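You operate a simulated robot arm through the tools that you are given. There is no shell and no other tool.

You run a simulated robot arm. Do the job below in one go: nothing can be reset, and whatever is moved stays where it is left.

TASK
Oil the hinge plate, then swing the strut up and fold it home.
Fine: the whole plate under oil from the tin, by the oiling pad; pad back, lid on; one full swing after the oil. Set down upright: oiling pad. A coat counts when it lies all over at full strength: go over it till it gets no stronger.

Only the result counts: the job must be done as asked and must still hold three seconds after the hand-in. Knocking over, shifting, dropping, spilling or breaking anything else fails it. A push-on lid holds only when it is set on centred and level and pressed home; a screw cap is set on level and turned clockwise until tight. Flat cloth is picked up by pressing the open fingertips on it (5 to 10 N) and closing them slowly along it; thin cloth reads only 2 to 8 mm in the jaws.

THE ROBOT
A 7-joint arm with a three-finger gripper, fixed in place. Base frame: the origin is on the floor under the middle of its stand, x ahead of it, y to its left, z up; the work surface is at about z = 62. Readings come in cm, rad, newtons and seconds.
It reaches about 134.2 cm from its shoulder. Its first joint turns from -2.897 to 2.897 rad. Payload 2.69 kg.
The TCP is the grasp point between the finger pads, 3 cm short of the fingertips. In the tool frame z runs along the fingers and y along their closing line. The gripper opens to 12.8 cm; its body begins 11.7 cm behind the TCP.
Orientation is that of the tool frame in the base frame, as a unit quaternion [x, y, z, w]. With the fingers straight down and closing along the base's y, the tool's x points along the base's -x, its y along +y and its z along -z.

THE INTERFACE
- The arm moves only by the tool apply_moves. Its argument "increments" is a list of rows, each a list of 7 numbers: the shift along the tool's x, y, z in mm, then the turn, a rotation vector about the tool's x, y, z in rad, then the finger opening in mm, from 0 to 128. In form: [[dx, dy, dz, ax, ay, az, jaw], ...]. A call has 1 to 20 rows; each row is the pose to reach, as a shift and turn from the pose commanded when the call began, along the tool's axes at that moment. A row lasts 0.2 s, in which the tool goes at most 5 cm and 0.15 rad; a call with a longer step from one row to the next is refused whole, and so is a gripper value outside its range. A pose out of reach is approached as far as the arm can. The call stops where the force on the tool passes 40 N (or 10 N more than at its start, if that is more) or the arm is blocked; 0.2 s more then pass. Each finger travels about 12.7 cm/s and halts on what it meets, pressing with about 31 N; the grip force reading is that of the motor and also rises with nothing between the fingers. The clock runs only during rows and for 0.2 s after the last one: add rows that repeat a pose to give the fingers time. It gives the time, the measured TCP pose, the force on the tool (base axes), the opening and the grip force at its end, in the units of the frame above (readings bear some noise), with the torque about the TCP (base axes, N m) and any sound that the robot's microphone picked up, and new pictures: "views" is both (left out), scene, wrist or none.
- Cameras (640 x 400 px; columns grow to the right, rows downward): "scene" is fixed at [22.03, -65.2, 119.95]; the picture's right is [0.68, -0.74, 0.00], its down [-0.32, -0.29, -0.90] and it looks along [0.66, 0.61, -0.43] (base axes); focal length 365 px, centre (320, 200). "wrist" rides on the gripper at [5.8, 5.4, -13.1] in the tool frame; the picture's right is [-0.68, 0.74, 0.00], its down [-0.62, -0.57, -0.55] and it looks along [-0.40, -0.37, 0.84] (tool axes); focal length 234 px, centre (320, 200). There is no depth. A picture from a camera that has moved, and an enlarged one, comes with that camera's place and axes in the base frame and with its lens.
- slide_trunk(by): moves the trunk up (or, below 0, down) by that many cm; the arm rides with it, the base frame stays. It gives what a move gives, with no picture.
- inspect(camera, box): a new picture of the part [left, top, right, bottom] of that camera's present view, enlarged. No time passes.
- close_job(): hands the job in; it is judged then, once.

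Nothing tells you positions but the pictures and the camera data. Unless the task says otherwise, let go and move clear before handing in.

The tools are called after "Emit:" as name(argument=value, ...) on one line, values as JSON. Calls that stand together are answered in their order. apply_moves: Moves the arm, as the interface text tells. Its arguments: {"type":"object","properties":{"increments":{"type":"array","items":{"type":"array","items":{"type":"number"}}},"views":{"type":"string","enum":["both","scene","wrist","none"]}},"required":["increments"]} The other tools are called the same way: slide_trunk (by) moves the trunk up or down; inspect (camera, box) takes an enlarged picture of a part of a camera's view; close_job () hands the job in.

At the start:

```text
time_s: 0.0
eef_pos: [67.43, -17.92, 105.28]
orientation: [0.0, 1.0, -0.001, 0.0]
force: [0.3, -0.4, 0.2]
moment: [-0.01, -0.02, 0.01]
finger_gap: 12.8
grip_force: 0.1
trunk travel left (down, up): [-15.0, 20.0]
```

scene: 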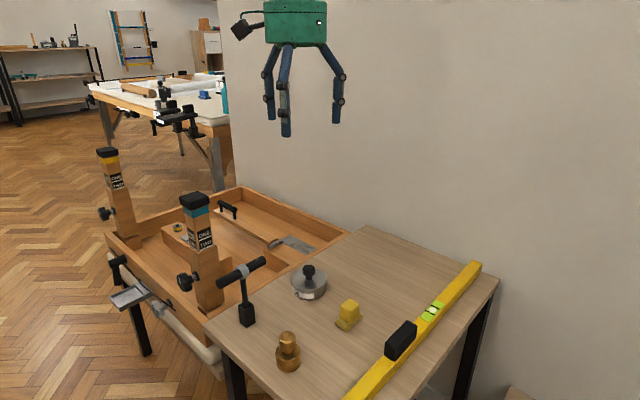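
wrist: 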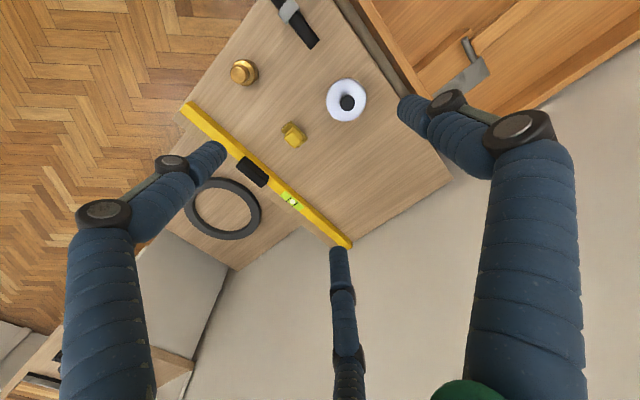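

I see a work table with a round tin (lid with black knob), a yellow pad-like block, a brass piece, a dark tool/post, a spirit level, and a wooden tray/case with struts. I'll look closer before moving anything.

Emit:
inspect(camera="scene", box=[200, 220, 360, 320])

Emit:
inspect(camera="scene", box=[220, 240, 420, 380])

Emit:
inspect(camera="scene", box=[90, 140, 350, 310])

Emit:
inspect(camera="wrist", box=[180, 0, 460, 250])

```text
4.00 times, centred on (280, 270) of scene
camera zoom: at [22.03, -65.2, 119.95], right [0.68, -0.74, 0.0], down [-0.32, -0.29, -0.9], along [0.66, 0.61, -0.43], focal length 1461 px, centre (480, -80)
```

zoom: 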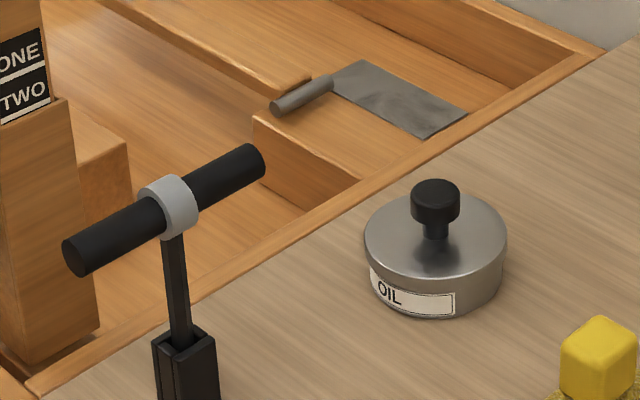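

```text
2.86 times, centred on (320, 310) of scene
camera zoom: at [22.03, -65.2, 119.95], right [0.68, -0.74, 0.0], down [-0.32, -0.29, -0.9], along [0.66, 0.61, -0.43], focal length 1044 px, centre (320, -114)
```

zoom: 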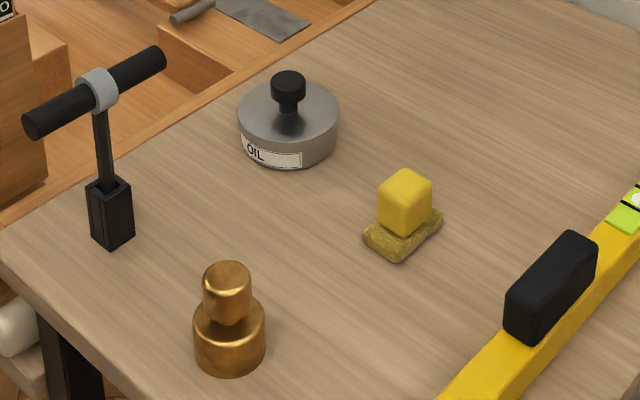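

```text
2.35 times, centred on (220, 225) of scene
camera zoom: at [22.03, -65.2, 119.95], right [0.68, -0.74, 0.0], down [-0.32, -0.29, -0.9], along [0.66, 0.61, -0.43], focal length 859 px, centre (555, 141)
```

zoom: 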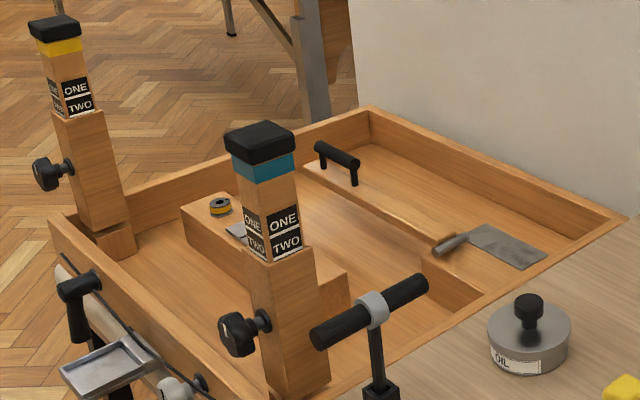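

```text
1.60 times, centred on (320, 125) of wrist
camera zoom: at [61.65, -12.61, 118.21], right [0.68, 0.74, 0.0], down [0.62, -0.57, 0.55], along [0.4, -0.37, -0.84], focal length 375 px, centre (320, 320)
```

zoom: 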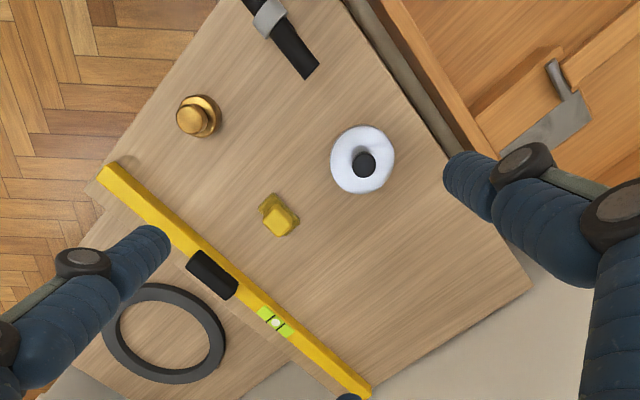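

The tin is near (72,-15), the oiling pad (yellow handle on a sponge) near (70,-29), and the grey hinge plate with its knuckle sits in the wooden tray to the left of the table. I'll shift the arm left, high up, to see the plate and strut from above.

Emit:
apply_moves(increments=[[0, 40, 0, 0, 0, 0, 128], [0, 80, 0, 0, 0, 0, 128], [0, 120, 0, 0, 0, 0, 128], [0, 160, 0, 0, 0, 0, 128], [0, 200, 0, 0, 0, 0, 128], [0, 240, 0, 0, 0, 0, 128], [0, 280, 0, 0, 0, 0, 128]])

```text
time_s: 1.6
eef_pos: [67.13, 10.18, 105.04]
orientation: [-0.001, 1.0, 0.001, 0.0]
force: [-0.7, 0.1, 0.6]
moment: [0.01, -0.02, -0.01]
finger_gap: 12.8
grip_force: 0.1
trunk travel left (down, up): [-15.0, 20.0]
camera wrist: at [61.35, 15.52, 117.99], right [0.68, 0.74, 0.0], down [0.62, -0.57, 0.55], along [0.4, -0.37, -0.84], focal length 234 px, centre (320, 200)
```

scene: 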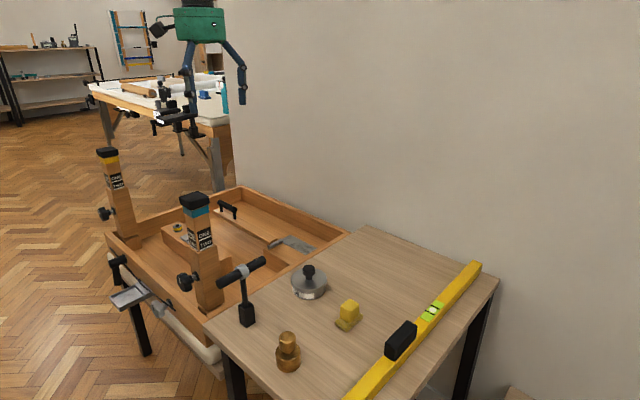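
wrist: 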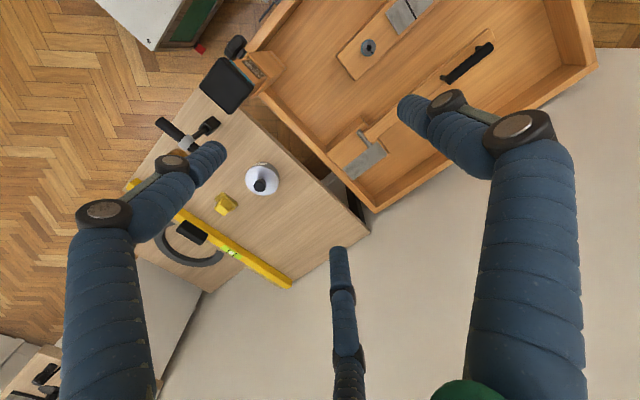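

Emit:
inspect(camera="wrist", box=[220, 0, 620, 230])

Emit:
inspect(camera="wrist", box=[320, 20, 520, 210])

Emit:
inspect(camera="scene", box=[150, 190, 350, 290])

```text
1.60 times, centred on (420, 115) of wrist
camera zoom: at [61.35, 15.52, 117.99], right [0.68, 0.74, 0.0], down [0.62, -0.57, 0.55], along [0.4, -0.37, -0.84], focal length 375 px, centre (160, 336)
```

zoom: 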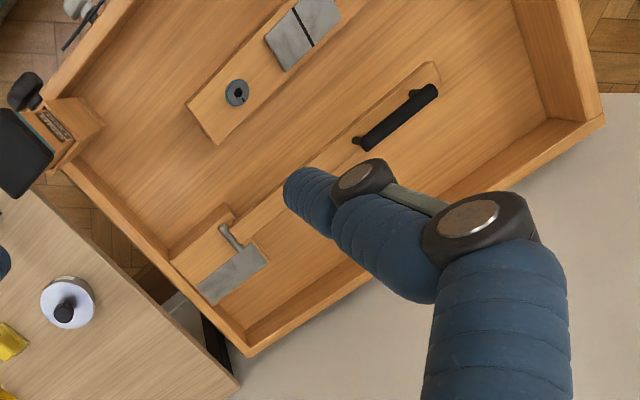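

```text
2.11 times, centred on (420, 115) of wrist
camera zoom: at [61.35, 15.52, 117.99], right [0.68, 0.74, 0.0], down [0.62, -0.57, 0.55], along [0.4, -0.37, -0.84], focal length 493 px, centre (110, 379)
```

zoom: 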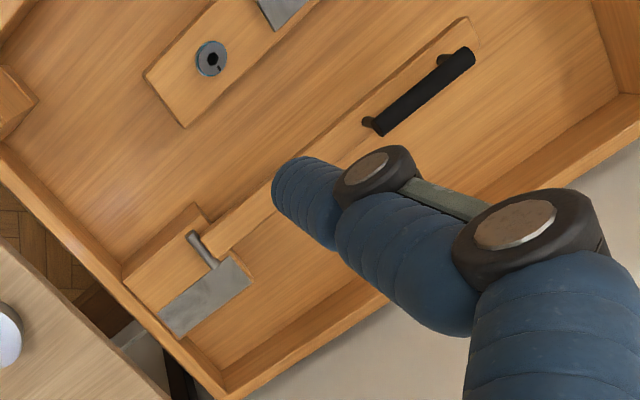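

```text
3.20 times, centred on (250, 240) of scene
camera zoom: at [22.03, -65.2, 119.95], right [0.68, -0.74, 0.0], down [-0.32, -0.29, -0.9], along [0.66, 0.61, -0.43], focal length 1169 px, centre (544, 72)
```

zoom: 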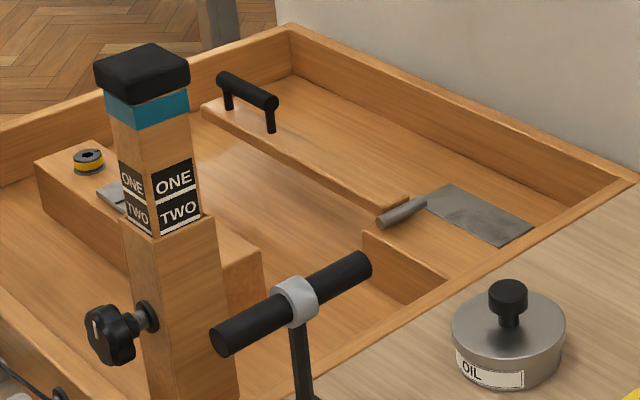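

The plate lies in the tray at roughly x 87–92, y 1–12, z ≈57.5, with the knuckle beside it and the strut (with black handle) running away in +y. I'll move closer for a better view of the hinge and strut.

Emit:
apply_moves(increments=[[-20, 25, 20, 0, 0, 0, 128], [-40, 50, 50, 0, 0, 0, 128], [-60, 75, 85, 0, 0, 0, 128], [-80, 100, 120, 0, 0, 0, 128], [-80, 120, 155, 0, 0, 0, 128], [-80, 140, 190, 0, 0, 0, 128]])

Emit:
inspect(camera="wrist", box=[120, 0, 440, 200])

```text
time_s: 3.0
eef_pos: [74.95, 24.27, 86.08]
orientation: [0.0, 1.0, 0.0, 0.0]
force: [-0.7, 1.4, 1.3]
moment: [-0.02, 0.0, 0.02]
finger_gap: 12.79
grip_force: 0.1
trunk travel left (down, up): [-15.0, 20.0]
camera wrist: at [69.18, 29.61, 99.13], right [0.68, 0.74, 0.0], down [0.61, -0.57, 0.55], along [0.41, -0.37, -0.84], focal length 234 px, centre (320, 200)
```

scene: 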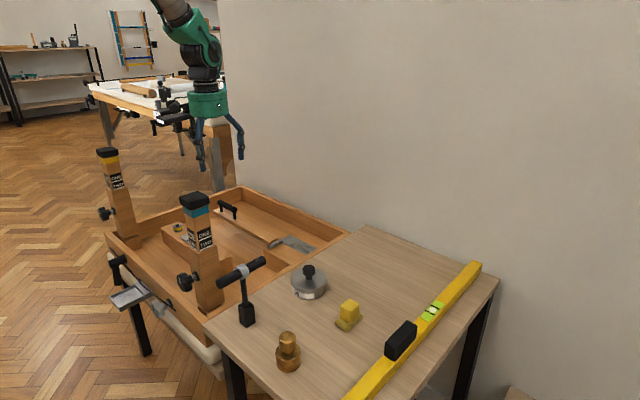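
wrist: 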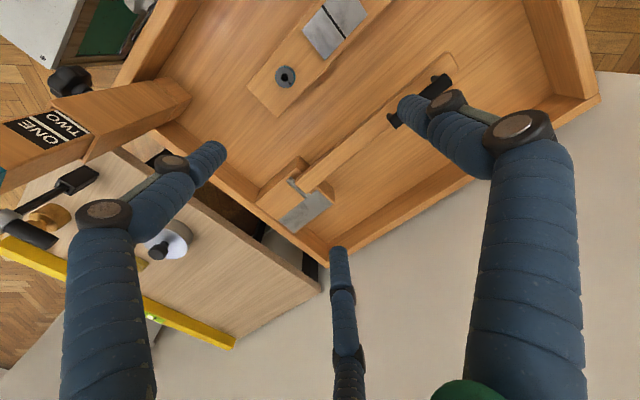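

```text
2.00 times, centred on (280, 100) of wrist
camera zoom: at [69.18, 29.61, 99.13], right [0.68, 0.74, 0.0], down [0.61, -0.57, 0.55], along [0.41, -0.37, -0.84], focal length 468 px, centre (400, 400)
```

zoom: 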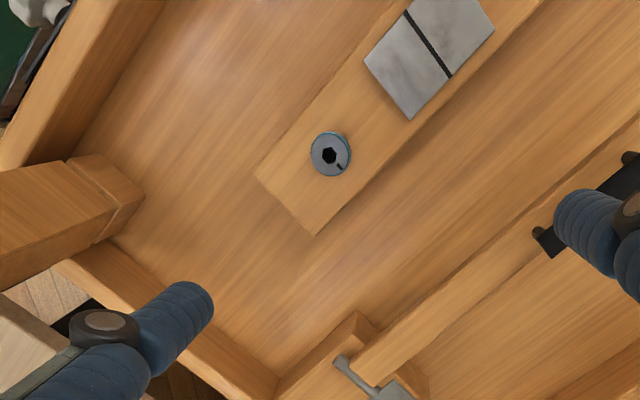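

Emit:
inspect(camera="wrist", box=[240, 130, 380, 250])

Emit:
inspect(camera="wrist", box=[240, 0, 480, 150])

Emit:
inspect(camera="scene", box=[250, 215, 350, 275])

Emit:
inspect(camera="scene", box=[160, 180, 280, 260])

```text
3.33 times, centred on (310, 190) of wrist
camera zoom: at [69.18, 29.61, 99.13], right [0.68, 0.74, 0.0], down [0.61, -0.57, 0.55], along [0.41, -0.37, -0.84], focal length 781 px, centre (353, 233)
```

zoom: 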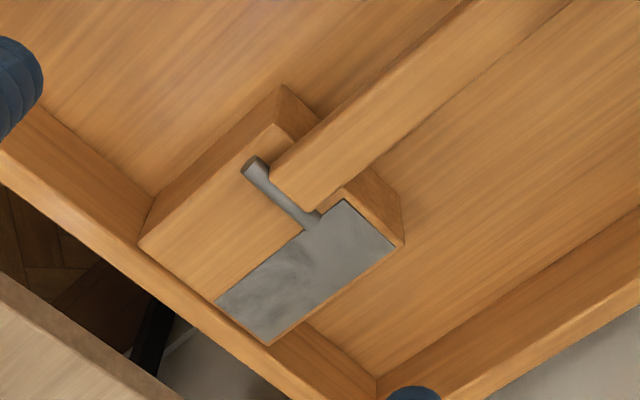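

```text
2.67 times, centred on (360, 75) of wrist
camera zoom: at [69.18, 29.61, 99.13], right [0.68, 0.74, 0.0], down [0.61, -0.57, 0.55], along [0.41, -0.37, -0.84], focal length 624 px, centre (213, 533)
```

zoom: 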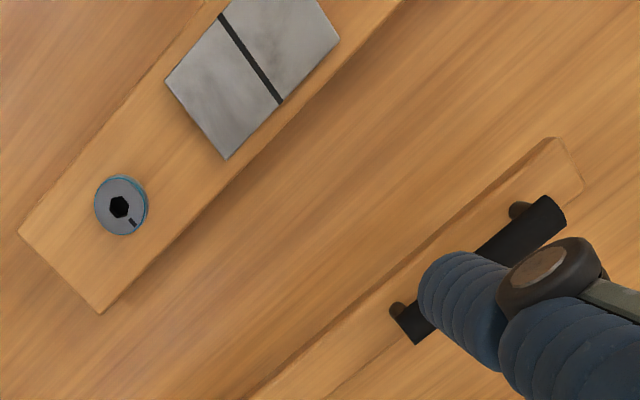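

```text
6.40 times, centred on (300, 245) of scene
camera zoom: at [22.03, -65.2, 119.95], right [0.68, -0.74, 0.0], down [-0.32, -0.29, -0.9], along [0.66, 0.61, -0.43], focal length 2338 px, centre (448, -88)
```

zoom: 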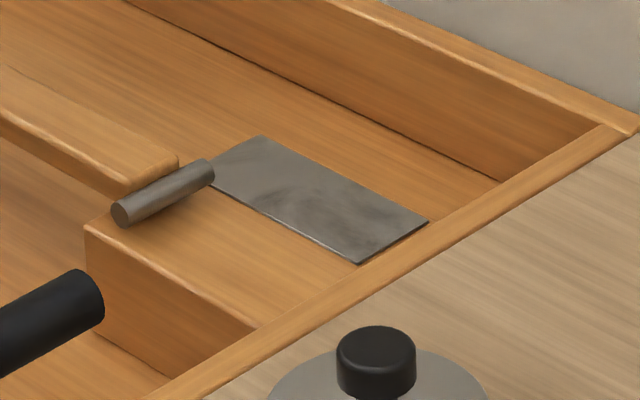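

```text
5.00 times, centred on (220, 220) of scene
camera zoom: at [22.03, -65.2, 119.95], right [0.68, -0.74, 0.0], down [-0.32, -0.29, -0.9], along [0.66, 0.61, -0.43], focal length 1826 px, centre (820, 100)
```

zoom: 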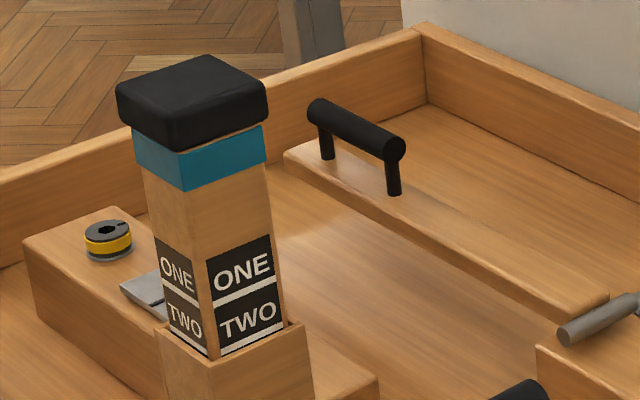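

The strut is horizontal (pin at about y≈10.6, z≈59; handle bar at x≈83.8, y 31–40, z≈63). Before picking anything up, I'll close the fingers partway in free air to see how the three fingers converge.

Emit:
apply_moves(increments=[[0, 0, 0, 0, 0, 0, 90], [0, 0, 0, 0, 0, 0, 60], [0, 0, 0, 0, 0, 0, 30], [0, 0, 0, 0, 0, 0, 30]])

Emit:
inspect(camera="wrist", box=[120, 50, 560, 325])

Emit:
inspect(camera="scene", box=[160, 70, 280, 190])

```text
time_s: 4.0
eef_pos: [74.87, 24.18, 86.16]
orientation: [0.0, 1.0, 0.0, 0.0]
force: [-0.4, -0.1, -1.4]
moment: [0.0, -0.05, 0.02]
finger_gap: 2.98
grip_force: 0.0
trunk travel left (down, up): [-15.0, 20.0]
camera wrist: at [69.16, 29.56, 99.1], right [0.68, 0.74, 0.0], down [0.62, -0.57, 0.55], along [0.4, -0.37, -0.84], focal length 234 px, centre (320, 200)
```

scene: 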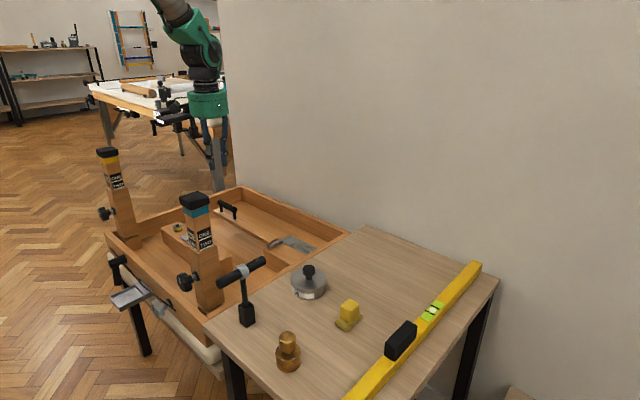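
wrist: 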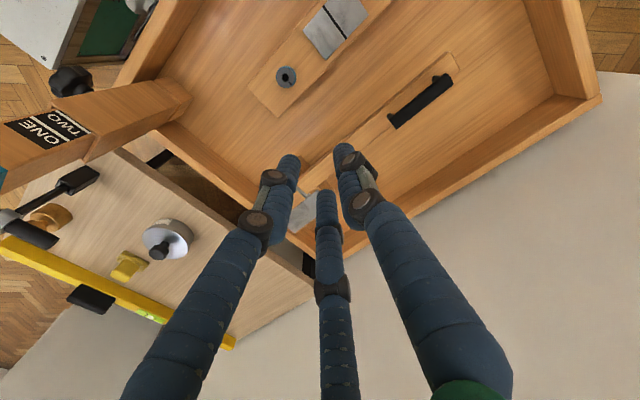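

```text
1.45 times, centred on (340, 188) of wrist
camera zoom: at [69.16, 29.56, 99.1], right [0.68, 0.74, 0.0], down [0.62, -0.57, 0.55], along [0.4, -0.37, -0.84], focal length 341 px, centre (291, 218)
```

zoom: 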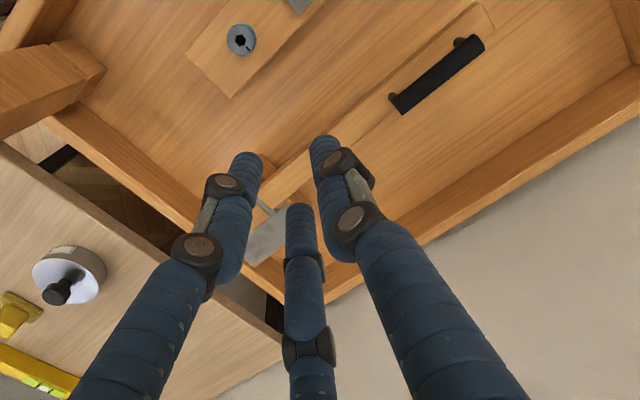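

```text
3.33 times, centred on (220, 130) of scene
camera zoom: at [22.03, -65.2, 119.95], right [0.68, -0.74, 0.0], down [-0.32, -0.29, -0.9], along [0.66, 0.61, -0.43], focal length 1217 px, centre (653, 433)
```

zoom: 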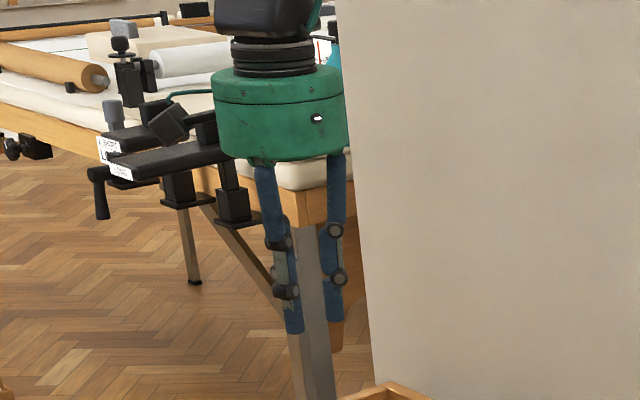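

The gripper is a three-jaw centric one (fingers at tool +y and ±120°), closing on its axis. Next I move above the tin with the fingers open to fix its position and look at the lid knob.

Emit:
apply_moves(increments=[[3, -44, -20, 0, 0, 0, 60], [6, -88, -40, 0, 0, 0, 90], [10, -132, -40, 0, 0, 0, 90], [13, -176, -40, 0, 0, 0, 90], [16, -220, -40, 0, 0, 0, 90], [20, -264, -30, 0, 0, 0, 90], [24, -308, -20, 0, 0, 0, 90], [27, -352, -10, 0, 0, 0, 90], [29, -394, 0, 0, 0, 0, 90], [29, -394, 0, 0, 0, 0, 90]])

Emit:
inspect(camera="wrist", box=[200, 30, 440, 180])

Emit:
inspect(camera="wrist", box=[160, 60, 400, 210])

```text
time_s: 6.2
eef_pos: [72.29, -15.57, 86.31]
orientation: [0.0, 1.0, 0.0, -0.001]
force: [-0.3, -0.6, -0.6]
moment: [0.04, 0.01, 0.01]
finger_gap: 8.99
grip_force: 0.0
trunk travel left (down, up): [-15.0, 20.0]
camera wrist: at [66.55, -10.24, 99.34], right [0.68, 0.74, 0.0], down [0.62, -0.57, 0.55], along [0.4, -0.37, -0.84], focal length 234 px, centre (320, 200)
```

scene: 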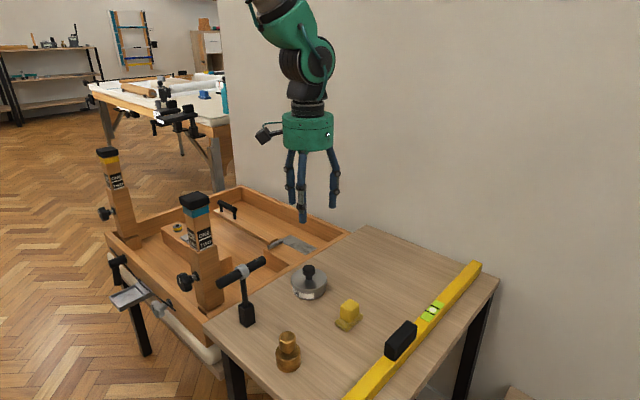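
wrist: 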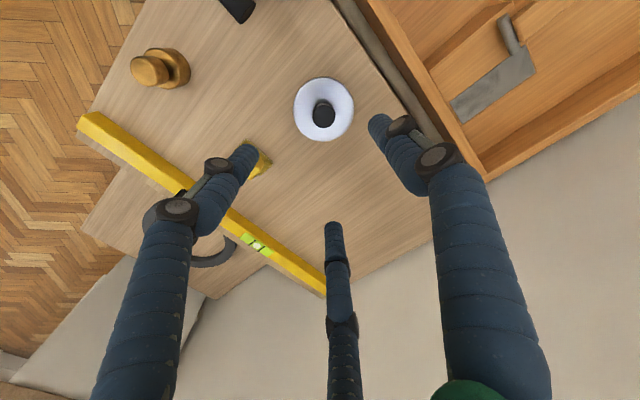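

```text
2.67 times, centred on (320, 105) of wrist
camera zoom: at [66.55, -10.24, 99.34], right [0.68, 0.74, 0.0], down [0.62, -0.57, 0.55], along [0.4, -0.37, -0.84], focal length 624 px, centre (320, 453)
```

zoom: 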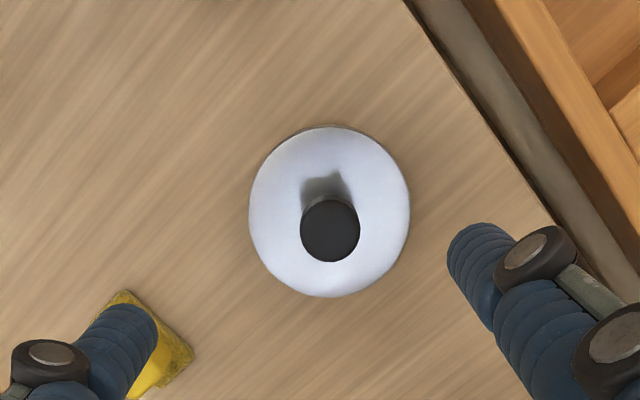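

```text
2.67 times, centred on (280, 135) of wrist
camera zoom: at [66.55, -10.24, 99.34], right [0.68, 0.74, 0.0], down [0.62, -0.57, 0.55], along [0.4, -0.37, -0.84], focal length 624 px, centre (427, 373)
```

zoom: 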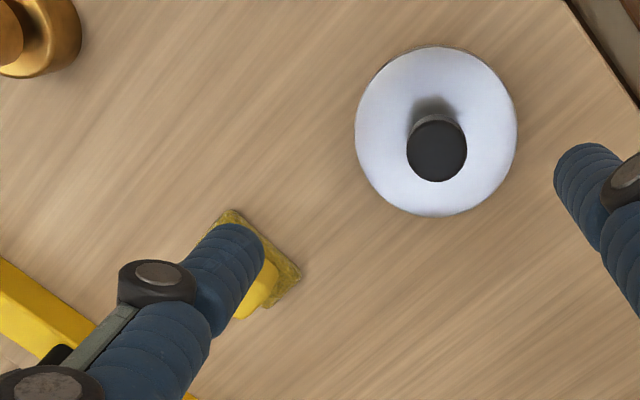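

The knob top is at about (72.3, −14.9, 68.5), lid top ≈65.2. I'll centre over it and go down around the knob with the fingertips just above the lid.

Emit:
apply_moves(increments=[[0, 7, 0, 0, 0, 0, 70], [0, 7, 40, 0, 0, 0, 60], [0, 7, 80, 0, 0, 0, 60], [0, 7, 115, 0, 0, 0, 60], [0, 7, 145, 0, 0, 0, 60], [0, 7, 145, 0, 0, 0, 60]])

Emit:
inspect(camera="wrist", box=[220, 80, 420, 205])

Emit:
inspect(camera="scene", box=[250, 220, 370, 310])

```text
time_s: 7.6
eef_pos: [72.82, -14.96, 71.57]
orientation: [0.0, 1.0, 0.0, 0.0]
force: [-0.1, 0.2, -0.1]
moment: [0.02, -0.01, 0.01]
finger_gap: 6.0
grip_force: 0.2
trunk travel left (down, up): [-15.0, 20.0]
camera wrist: at [66.9, -9.63, 84.61], right [0.68, 0.74, 0.0], down [0.62, -0.57, 0.55], along [0.4, -0.37, -0.84], focal length 234 px, centre (320, 200)
```

scene: 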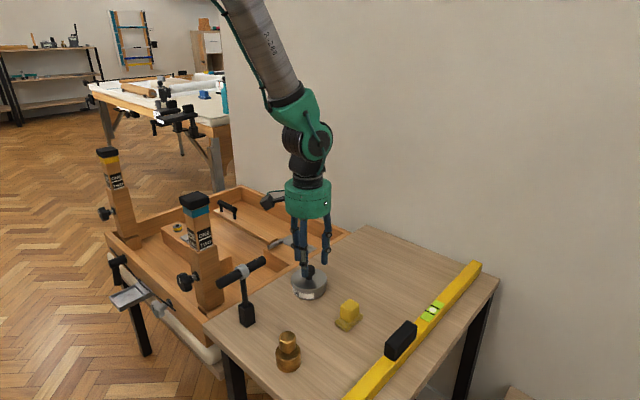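
wrist: 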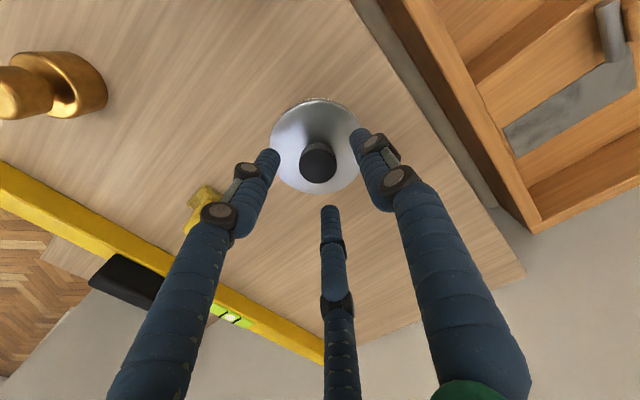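

```text
3.20 times, centred on (320, 142) of wrist
camera zoom: at [66.9, -9.63, 84.61], right [0.68, 0.74, 0.0], down [0.62, -0.57, 0.55], along [0.4, -0.37, -0.84], focal length 749 px, centre (320, 384)
```

zoom: 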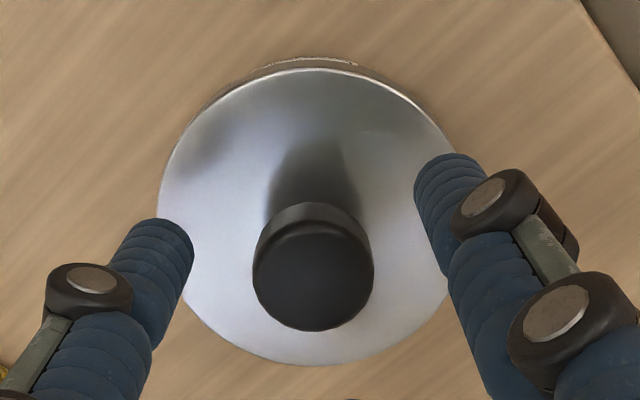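

```text
4.44 times, centred on (310, 265) of scene
camera zoom: at [22.03, -65.2, 119.95], right [0.68, -0.74, 0.0], down [-0.32, -0.29, -0.9], along [0.66, 0.61, -0.43], focal length 1623 px, centre (364, -89)
```

zoom: 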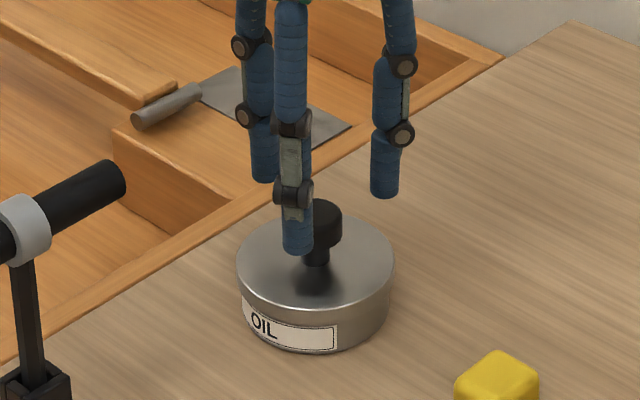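

The knob is slightly off the tool axis, so I'll correct by a few mm, descend to the knob, and close on it.

Emit:
apply_moves(increments=[[3.5, 1.6, 0, 0, 0, 0, 60], [3.5, 1.6, 15, 0, 0, 0, 55], [3.5, 1.6, 25, 0, 0, 0, 50], [3.5, 1.6, 25, 0, 0, 0, 50]])

Emit:
inspect(camera="wrist", box=[220, 80, 420, 205])

Emit:
inspect(camera="scene", box=[250, 220, 370, 310])

```text
time_s: 8.6
eef_pos: [72.18, -14.34, 69.3]
orientation: [0.0, 1.0, 0.0, -0.001]
force: [-0.1, -0.6, 0.2]
moment: [-0.01, 0.0, -0.01]
finger_gap: 5.01
grip_force: 0.0
trunk travel left (down, up): [-15.0, 20.0]
camera wrist: at [66.44, -9.1, 82.26], right [0.68, 0.74, 0.0], down [0.62, -0.57, 0.55], along [0.4, -0.37, -0.84], focal length 234 px, centre (320, 200)
```

scene: 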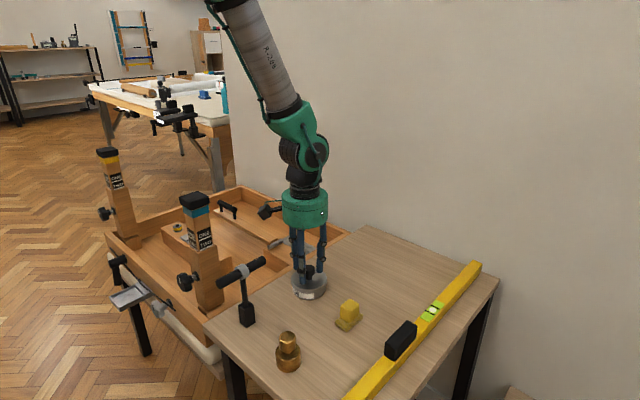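
wrist: 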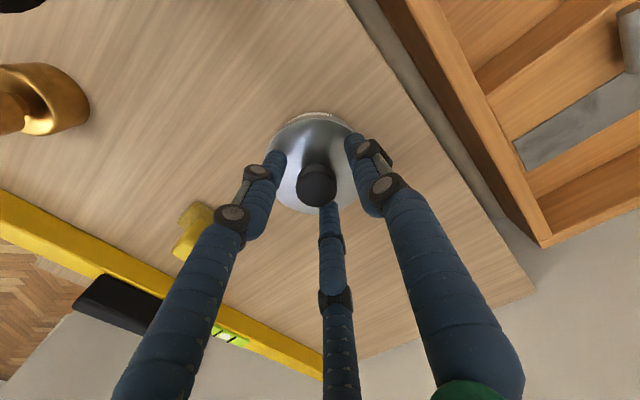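

```text
3.20 times, centred on (320, 142) of wrist
camera zoom: at [66.44, -9.1, 82.26], right [0.68, 0.74, 0.0], down [0.62, -0.57, 0.55], along [0.4, -0.37, -0.84], focal length 749 px, centre (320, 384)
```

zoom: 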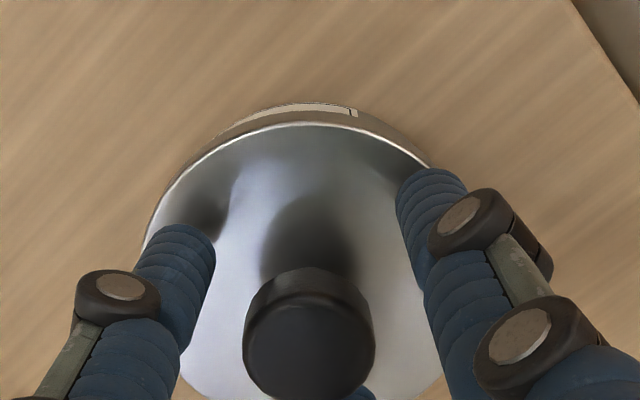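

```text
4.44 times, centred on (310, 265) of scene
camera zoom: at [22.03, -65.2, 119.95], right [0.68, -0.74, 0.0], down [-0.32, -0.29, -0.9], along [0.66, 0.61, -0.43], focal length 1623 px, centre (364, -89)
```

zoom: 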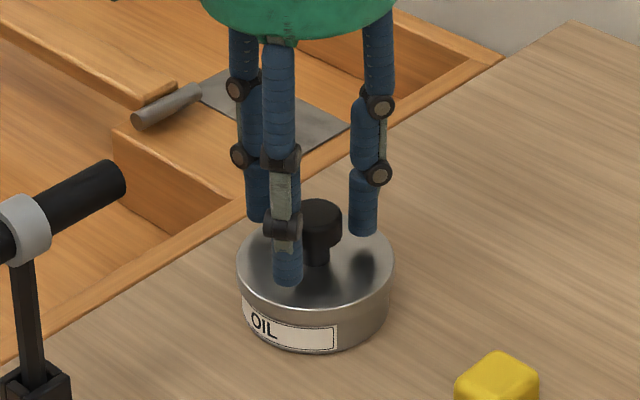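

Emit:
apply_moves(increments=[[-1, -3.5, 0, 0, 0, 0, 50], [-1, -3.5, 2, 0, 0, 0, 45], [-1, -3.5, 2, 0, 0, 0, 40], [-1, -3.5, 2, 0, 0, 0, 40]])

Emit:
inspect(camera="wrist", box=[220, 80, 420, 205])

```text
time_s: 9.6
eef_pos: [72.29, -14.91, 69.06]
orientation: [0.0, 1.0, 0.001, 0.0]
force: [-1.0, -1.0, 1.0]
moment: [0.03, 0.0, 0.0]
finger_gap: 3.98
grip_force: 0.0
trunk travel left (down, up): [-15.0, 20.0]
camera wrist: at [66.52, -9.5, 81.98], right [0.68, 0.74, 0.0], down [0.62, -0.57, 0.55], along [0.4, -0.37, -0.84], focal length 234 px, centre (320, 200)
```

scene: 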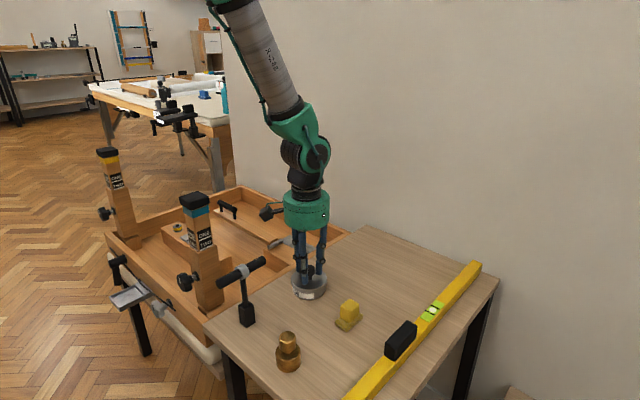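
wrist: 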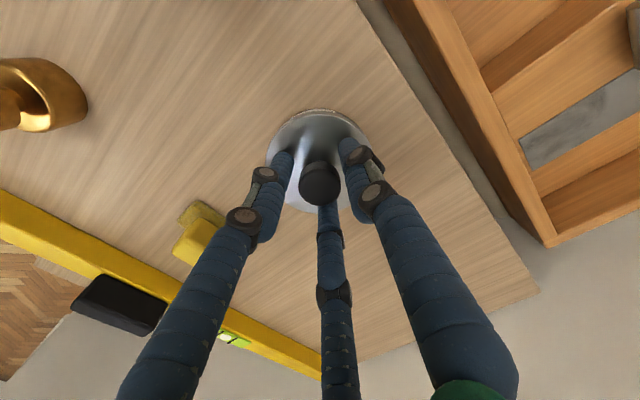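

```text
3.20 times, centred on (320, 142) of wrist
camera zoom: at [66.52, -9.5, 81.98], right [0.68, 0.74, 0.0], down [0.62, -0.57, 0.55], along [0.4, -0.37, -0.84], focal length 749 px, centre (320, 384)
```

zoom: 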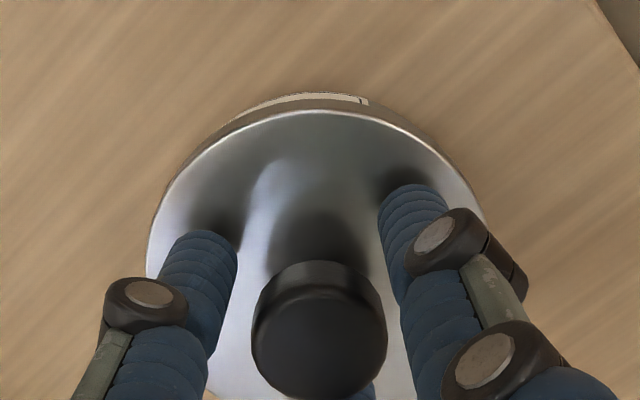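

Now centred. Closing on the knob.

Emit:
apply_moves(increments=[[0, 0, 0, 0, 0, 0, 34], [0, 0, 0, 0, 0, 0, 28], [0, 0, 0, 0, 0, 0, 22], [0, 0, 0, 0, 0, 0, 15], [0, 0, 0, 0, 0, 0, 10], [0, 0, 0, 0, 0, 0, 10]], views="none")

Emit:
inspect(camera="wrist", box=[220, 80, 420, 205])

Emit:
inspect(camera="scene", box=[250, 220, 370, 310])

```text
time_s: 11.0
eef_pos: [72.38, -14.86, 69.09]
orientation: [0.001, 1.0, 0.0, 0.0]
force: [6.8, -6.0, 0.8]
moment: [-0.19, -0.17, -0.01]
finger_gap: 2.87
grip_force: 13.7
trunk travel left (down, up): [-15.0, 20.0]
heard: snap
```

```text
3.20 times, centred on (320, 142) of wrist
camera zoom: at [66.56, -9.52, 82.0], right [0.68, 0.74, 0.0], down [0.62, -0.57, 0.55], along [0.4, -0.37, -0.84], focal length 749 px, centre (320, 384)
```

zoom: 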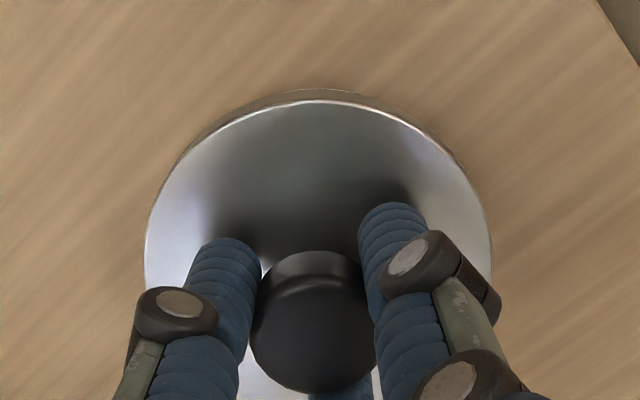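

```text
4.44 times, centred on (310, 265) of scene
camera zoom: at [22.03, -65.2, 119.95], right [0.68, -0.74, 0.0], down [-0.32, -0.29, -0.9], along [0.66, 0.61, -0.43], focal length 1623 px, centre (364, -89)
```

zoom: 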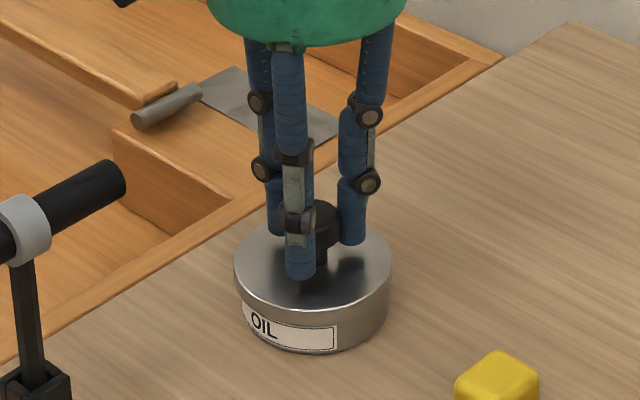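

The knob is gripped and a snap was heard, most likely the push-on lid coming loose. I'll lift slowly straight up.

Emit:
apply_moves(increments=[[0, 0, 0, 0, 0, 0, 5], [0, 0, -5, 0, 0, 0, 5], [0, 0, -10, 0, 0, 0, 5], [0, 0, -20, 0, 0, 0, 5], [0, 0, -35, 0, 0, 0, 5], [0, 0, -60, 0, 0, 0, 5], [0, 0, -60, 0, 0, 0, 5]])

Emit:
inspect(camera="scene", box=[250, 200, 370, 310])

Emit:
inspect(camera="wrist", box=[220, 80, 420, 205])

```text
time_s: 12.6
eef_pos: [72.43, -14.74, 75.18]
orientation: [0.0, 1.0, 0.0, 0.001]
force: [0.6, 0.0, 0.3]
moment: [-0.03, 0.0, 0.02]
finger_gap: 2.77
grip_force: 31.2
trunk travel left (down, up): [-15.0, 20.0]
camera wrist: at [66.62, -9.39, 88.11], right [0.68, 0.74, 0.0], down [0.62, -0.57, 0.55], along [0.4, -0.37, -0.84], focal length 234 px, centre (320, 200)
```

scene: 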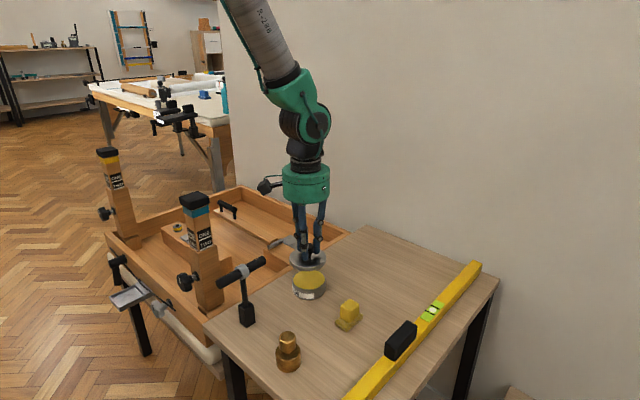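
wrist: 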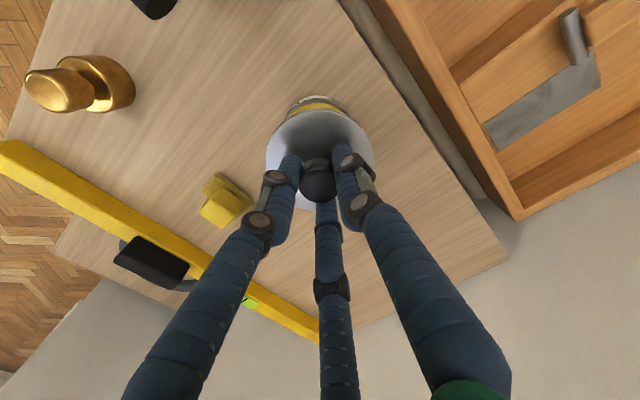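

```text
3.64 times, centred on (310, 255) of scene
camera zoom: at [22.03, -65.2, 119.95], right [0.68, -0.74, 0.0], down [-0.32, -0.29, -0.9], along [0.66, 0.61, -0.43], focal length 1328 px, centre (356, 0)
```

zoom: 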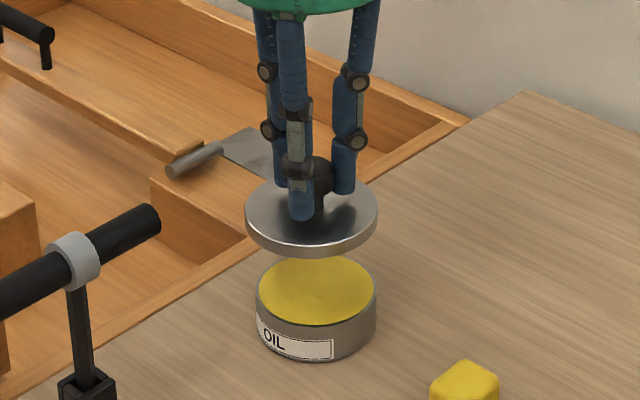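

```text
3.20 times, centred on (320, 142) of wrist
camera zoom: at [66.62, -9.39, 88.11], right [0.68, 0.74, 0.0], down [0.62, -0.57, 0.55], along [0.4, -0.37, -0.84], focal length 749 px, centre (320, 384)
```

zoom: 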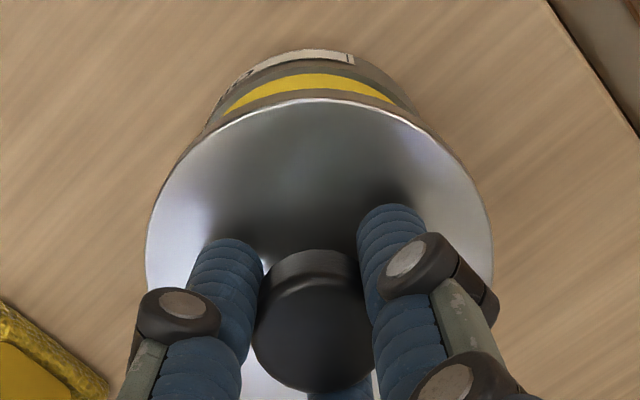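

The lid is off, level, and the tin is full of yellow oil. I'll set the lid down on the clear table area around (89, −20).

Emit:
apply_moves(increments=[[-34, -11, 0, 0, 0, 0, 5], [-68, -22, 0, 0, 0, 0, 5], [-102, -33, 0, 0, 0, 0, 5], [-136, -44, 0, 0, 0, 0, 5], [-166, -53, 0, 0, 0, 0, 5], [-166, -53, 30, 0, 0, 0, 5], [-166, -53, 60, 0, 0, 0, 5], [-166, -53, 75, 0, 0, 0, 5], [-166, -53, 75, 0, 0, 0, 5]])

Emit:
inspect(camera="scene", box=[290, 190, 430, 300])

```text
time_s: 14.6
eef_pos: [88.74, -20.1, 67.58]
orientation: [0.001, 1.0, -0.001, 0.0]
force: [0.0, -0.3, -0.9]
moment: [-0.01, 0.02, 0.01]
finger_gap: 2.76
grip_force: 31.4
trunk travel left (down, up): [-15.0, 20.0]
camera wrist: at [83.13, -14.86, 80.61], right [0.68, 0.74, 0.0], down [0.62, -0.57, 0.55], along [0.4, -0.37, -0.84], focal length 234 px, centre (320, 200)
```

scene: 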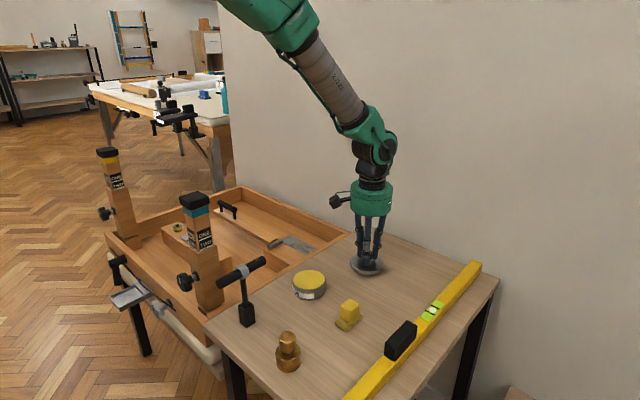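
wrist: 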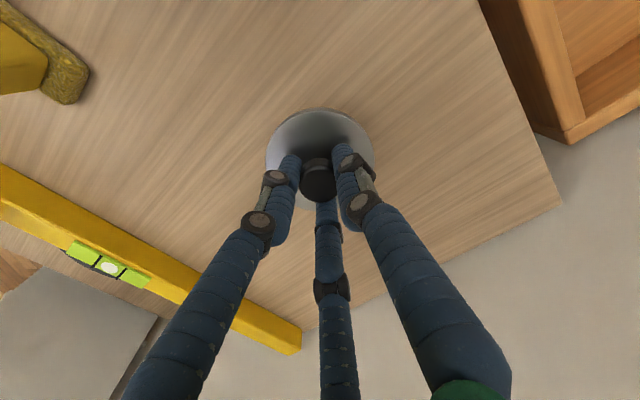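

```text
3.64 times, centred on (360, 245) of scene
camera zoom: at [22.03, -65.2, 119.95], right [0.68, -0.74, 0.0], down [-0.32, -0.29, -0.9], along [0.66, 0.61, -0.43], focal length 1328 px, centre (174, 36)
```

zoom: 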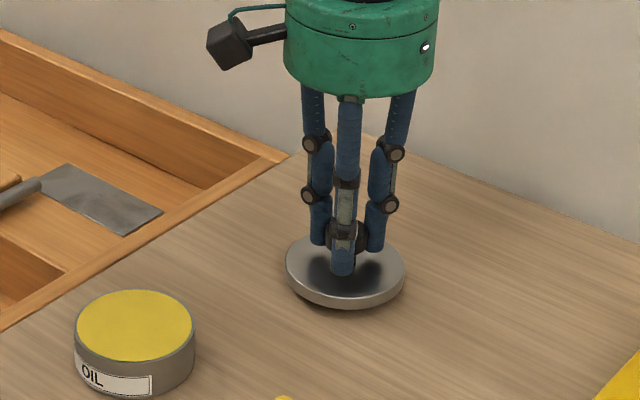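

Emit:
apply_moves(increments=[[0, 0, 2, 0, 0, 0, 5], [0, 0, 4, 0, 0, 0, 5], [0, 0, 5, 0, 0, 0, 5]], views="none")

Emit:
inspect(camera="scene", box=[330, 230, 410, 290])

```text
time_s: 15.4
eef_pos: [88.95, -20.25, 66.96]
orientation: [0.0, 1.0, 0.0, 0.0]
force: [0.4, -0.2, 0.9]
moment: [0.01, 0.01, 0.03]
finger_gap: 2.77
grip_force: 30.9
trunk travel left (down, up): [-15.0, 20.0]
```

```text
6.67 times, centred on (370, 260) of scene
camera zoom: at [22.03, -65.2, 119.95], right [0.68, -0.74, 0.0], down [-0.32, -0.29, -0.9], along [0.66, 0.61, -0.43], focal length 2435 px, centre (-13, -200)
```

zoom: 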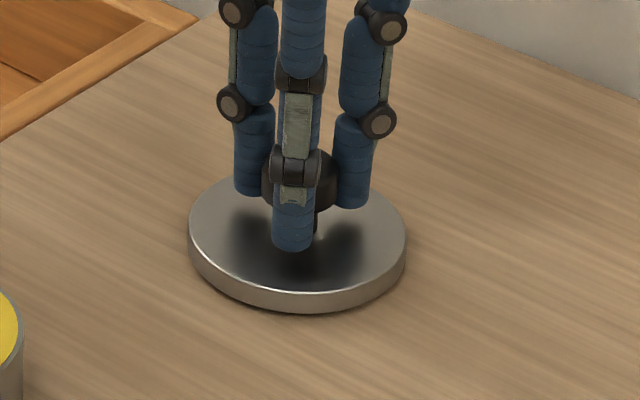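

Emit:
apply_moves(increments=[[0, 0, 1, 0, 0, 0, 5], [0, 0, 2, 0, 0, 0, 5], [0, 0, 3, 0, 0, 0, 5]], views="none")

```text
time_s: 16.2
eef_pos: [88.9, -20.08, 66.73]
orientation: [0.0, 1.0, 0.0, 0.0]
force: [-0.8, -0.9, 3.3]
moment: [0.01, 0.16, 0.08]
finger_gap: 2.78
grip_force: 30.6
trunk travel left (down, up): [-15.0, 20.0]
```

Emit:
apply_moves(increments=[[0, 0, 1, 0, 0, 0, 5], [0, 0, 1, 0, 0, 0, 25], [0, 0, 1, 0, 0, 0, 32], [0, 0, 1, 0, 0, 0, 40], [0, 0, 1, 0, 0, 0, 50], [0, 0, 1, 0, 0, 0, 60], [0, 0, 1, 0, 0, 0, 60]], views="none")

Emit:
inspect(camera="scene", box=[330, 230, 410, 290])

Emit:
inspect(camera="wrist", box=[220, 80, 420, 205])

```text
time_s: 17.8
eef_pos: [88.8, -20.16, 66.59]
orientation: [0.001, 1.0, 0.0, 0.001]
force: [0.2, -0.9, 0.6]
moment: [-0.04, 0.01, -0.02]
finger_gap: 6.0
grip_force: 0.1
trunk travel left (down, up): [-15.0, 20.0]
```

```text
6.67 times, centred on (370, 260) of scene
camera zoom: at [22.03, -65.2, 119.95], right [0.68, -0.74, 0.0], down [-0.32, -0.29, -0.9], along [0.66, 0.61, -0.43], focal length 2435 px, centre (-13, -200)
```

zoom: 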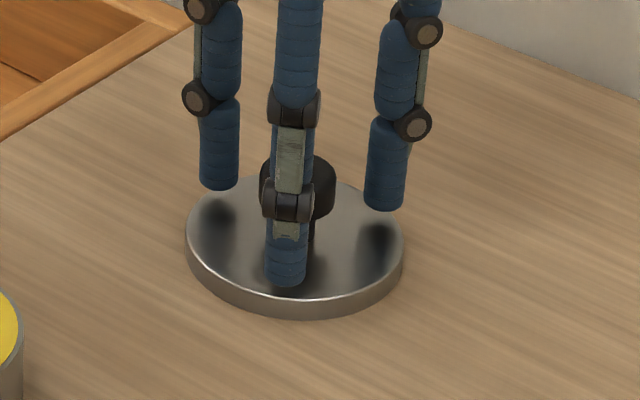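

```text
3.20 times, centred on (320, 142) of wrist
camera zoom: at [83.05, -14.79, 79.57], right [0.68, 0.74, 0.0], down [0.62, -0.57, 0.55], along [0.4, -0.37, -0.84], focal length 749 px, centre (320, 384)
```

zoom: 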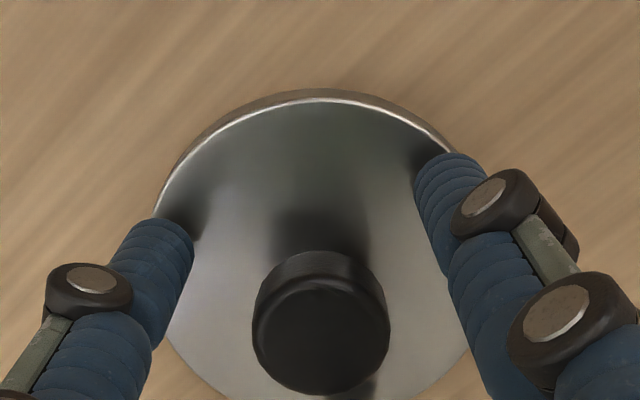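

The lid sits flat at (88.8, −20.15). Now up and over to the oiling pad to see its orientation.

Emit:
apply_moves(increments=[[0, 0, -45, 0, 0, 0, 70], [0, 0, -90, 0, 0, 0, 90], [40, -18, -120, 0, 0, 0, 90], [80, -36, -150, 0, 0, 0, 90], [120, -54, -154, 0, 0, 0, 90], [155, -72, -154, 0, 0, 0, 90], [186, -90, -154, 0, 0, 0, 90], [186, -90, -154, 0, 0, 0, 90]])

Emit:
inspect(camera="wrist", box=[220, 60, 420, 185])

Emit:
inspect(camera="scene", box=[310, 280, 390, 340])

```text
refused: row 3 steps farther than a row can; nothing moved
```

```text
3.20 times, centred on (320, 122) of wrist
camera zoom: at [83.05, -14.79, 79.57], right [0.68, 0.74, 0.0], down [0.62, -0.57, 0.55], along [0.4, -0.37, -0.84], focal length 749 px, centre (320, 448)
```

zoom: 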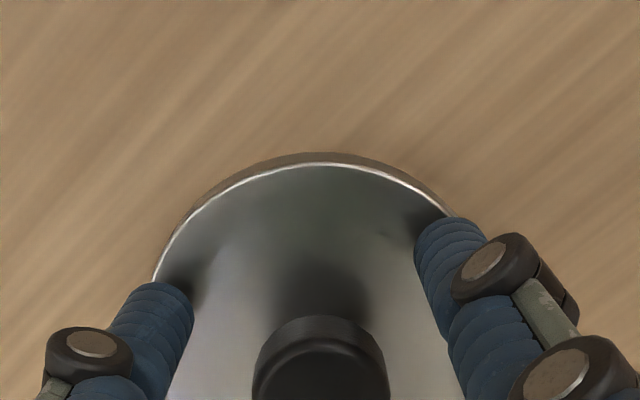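

```text
6.67 times, centred on (350, 310) of scene
camera zoom: at [22.03, -65.2, 119.95], right [0.68, -0.74, 0.0], down [-0.32, -0.29, -0.9], along [0.66, 0.61, -0.43], focal length 2435 px, centre (120, -533)
```

zoom: 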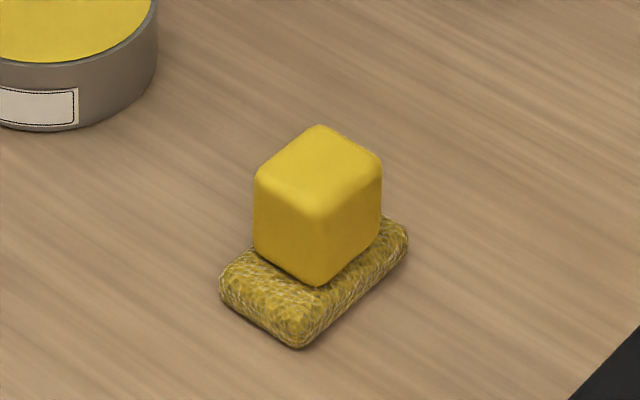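

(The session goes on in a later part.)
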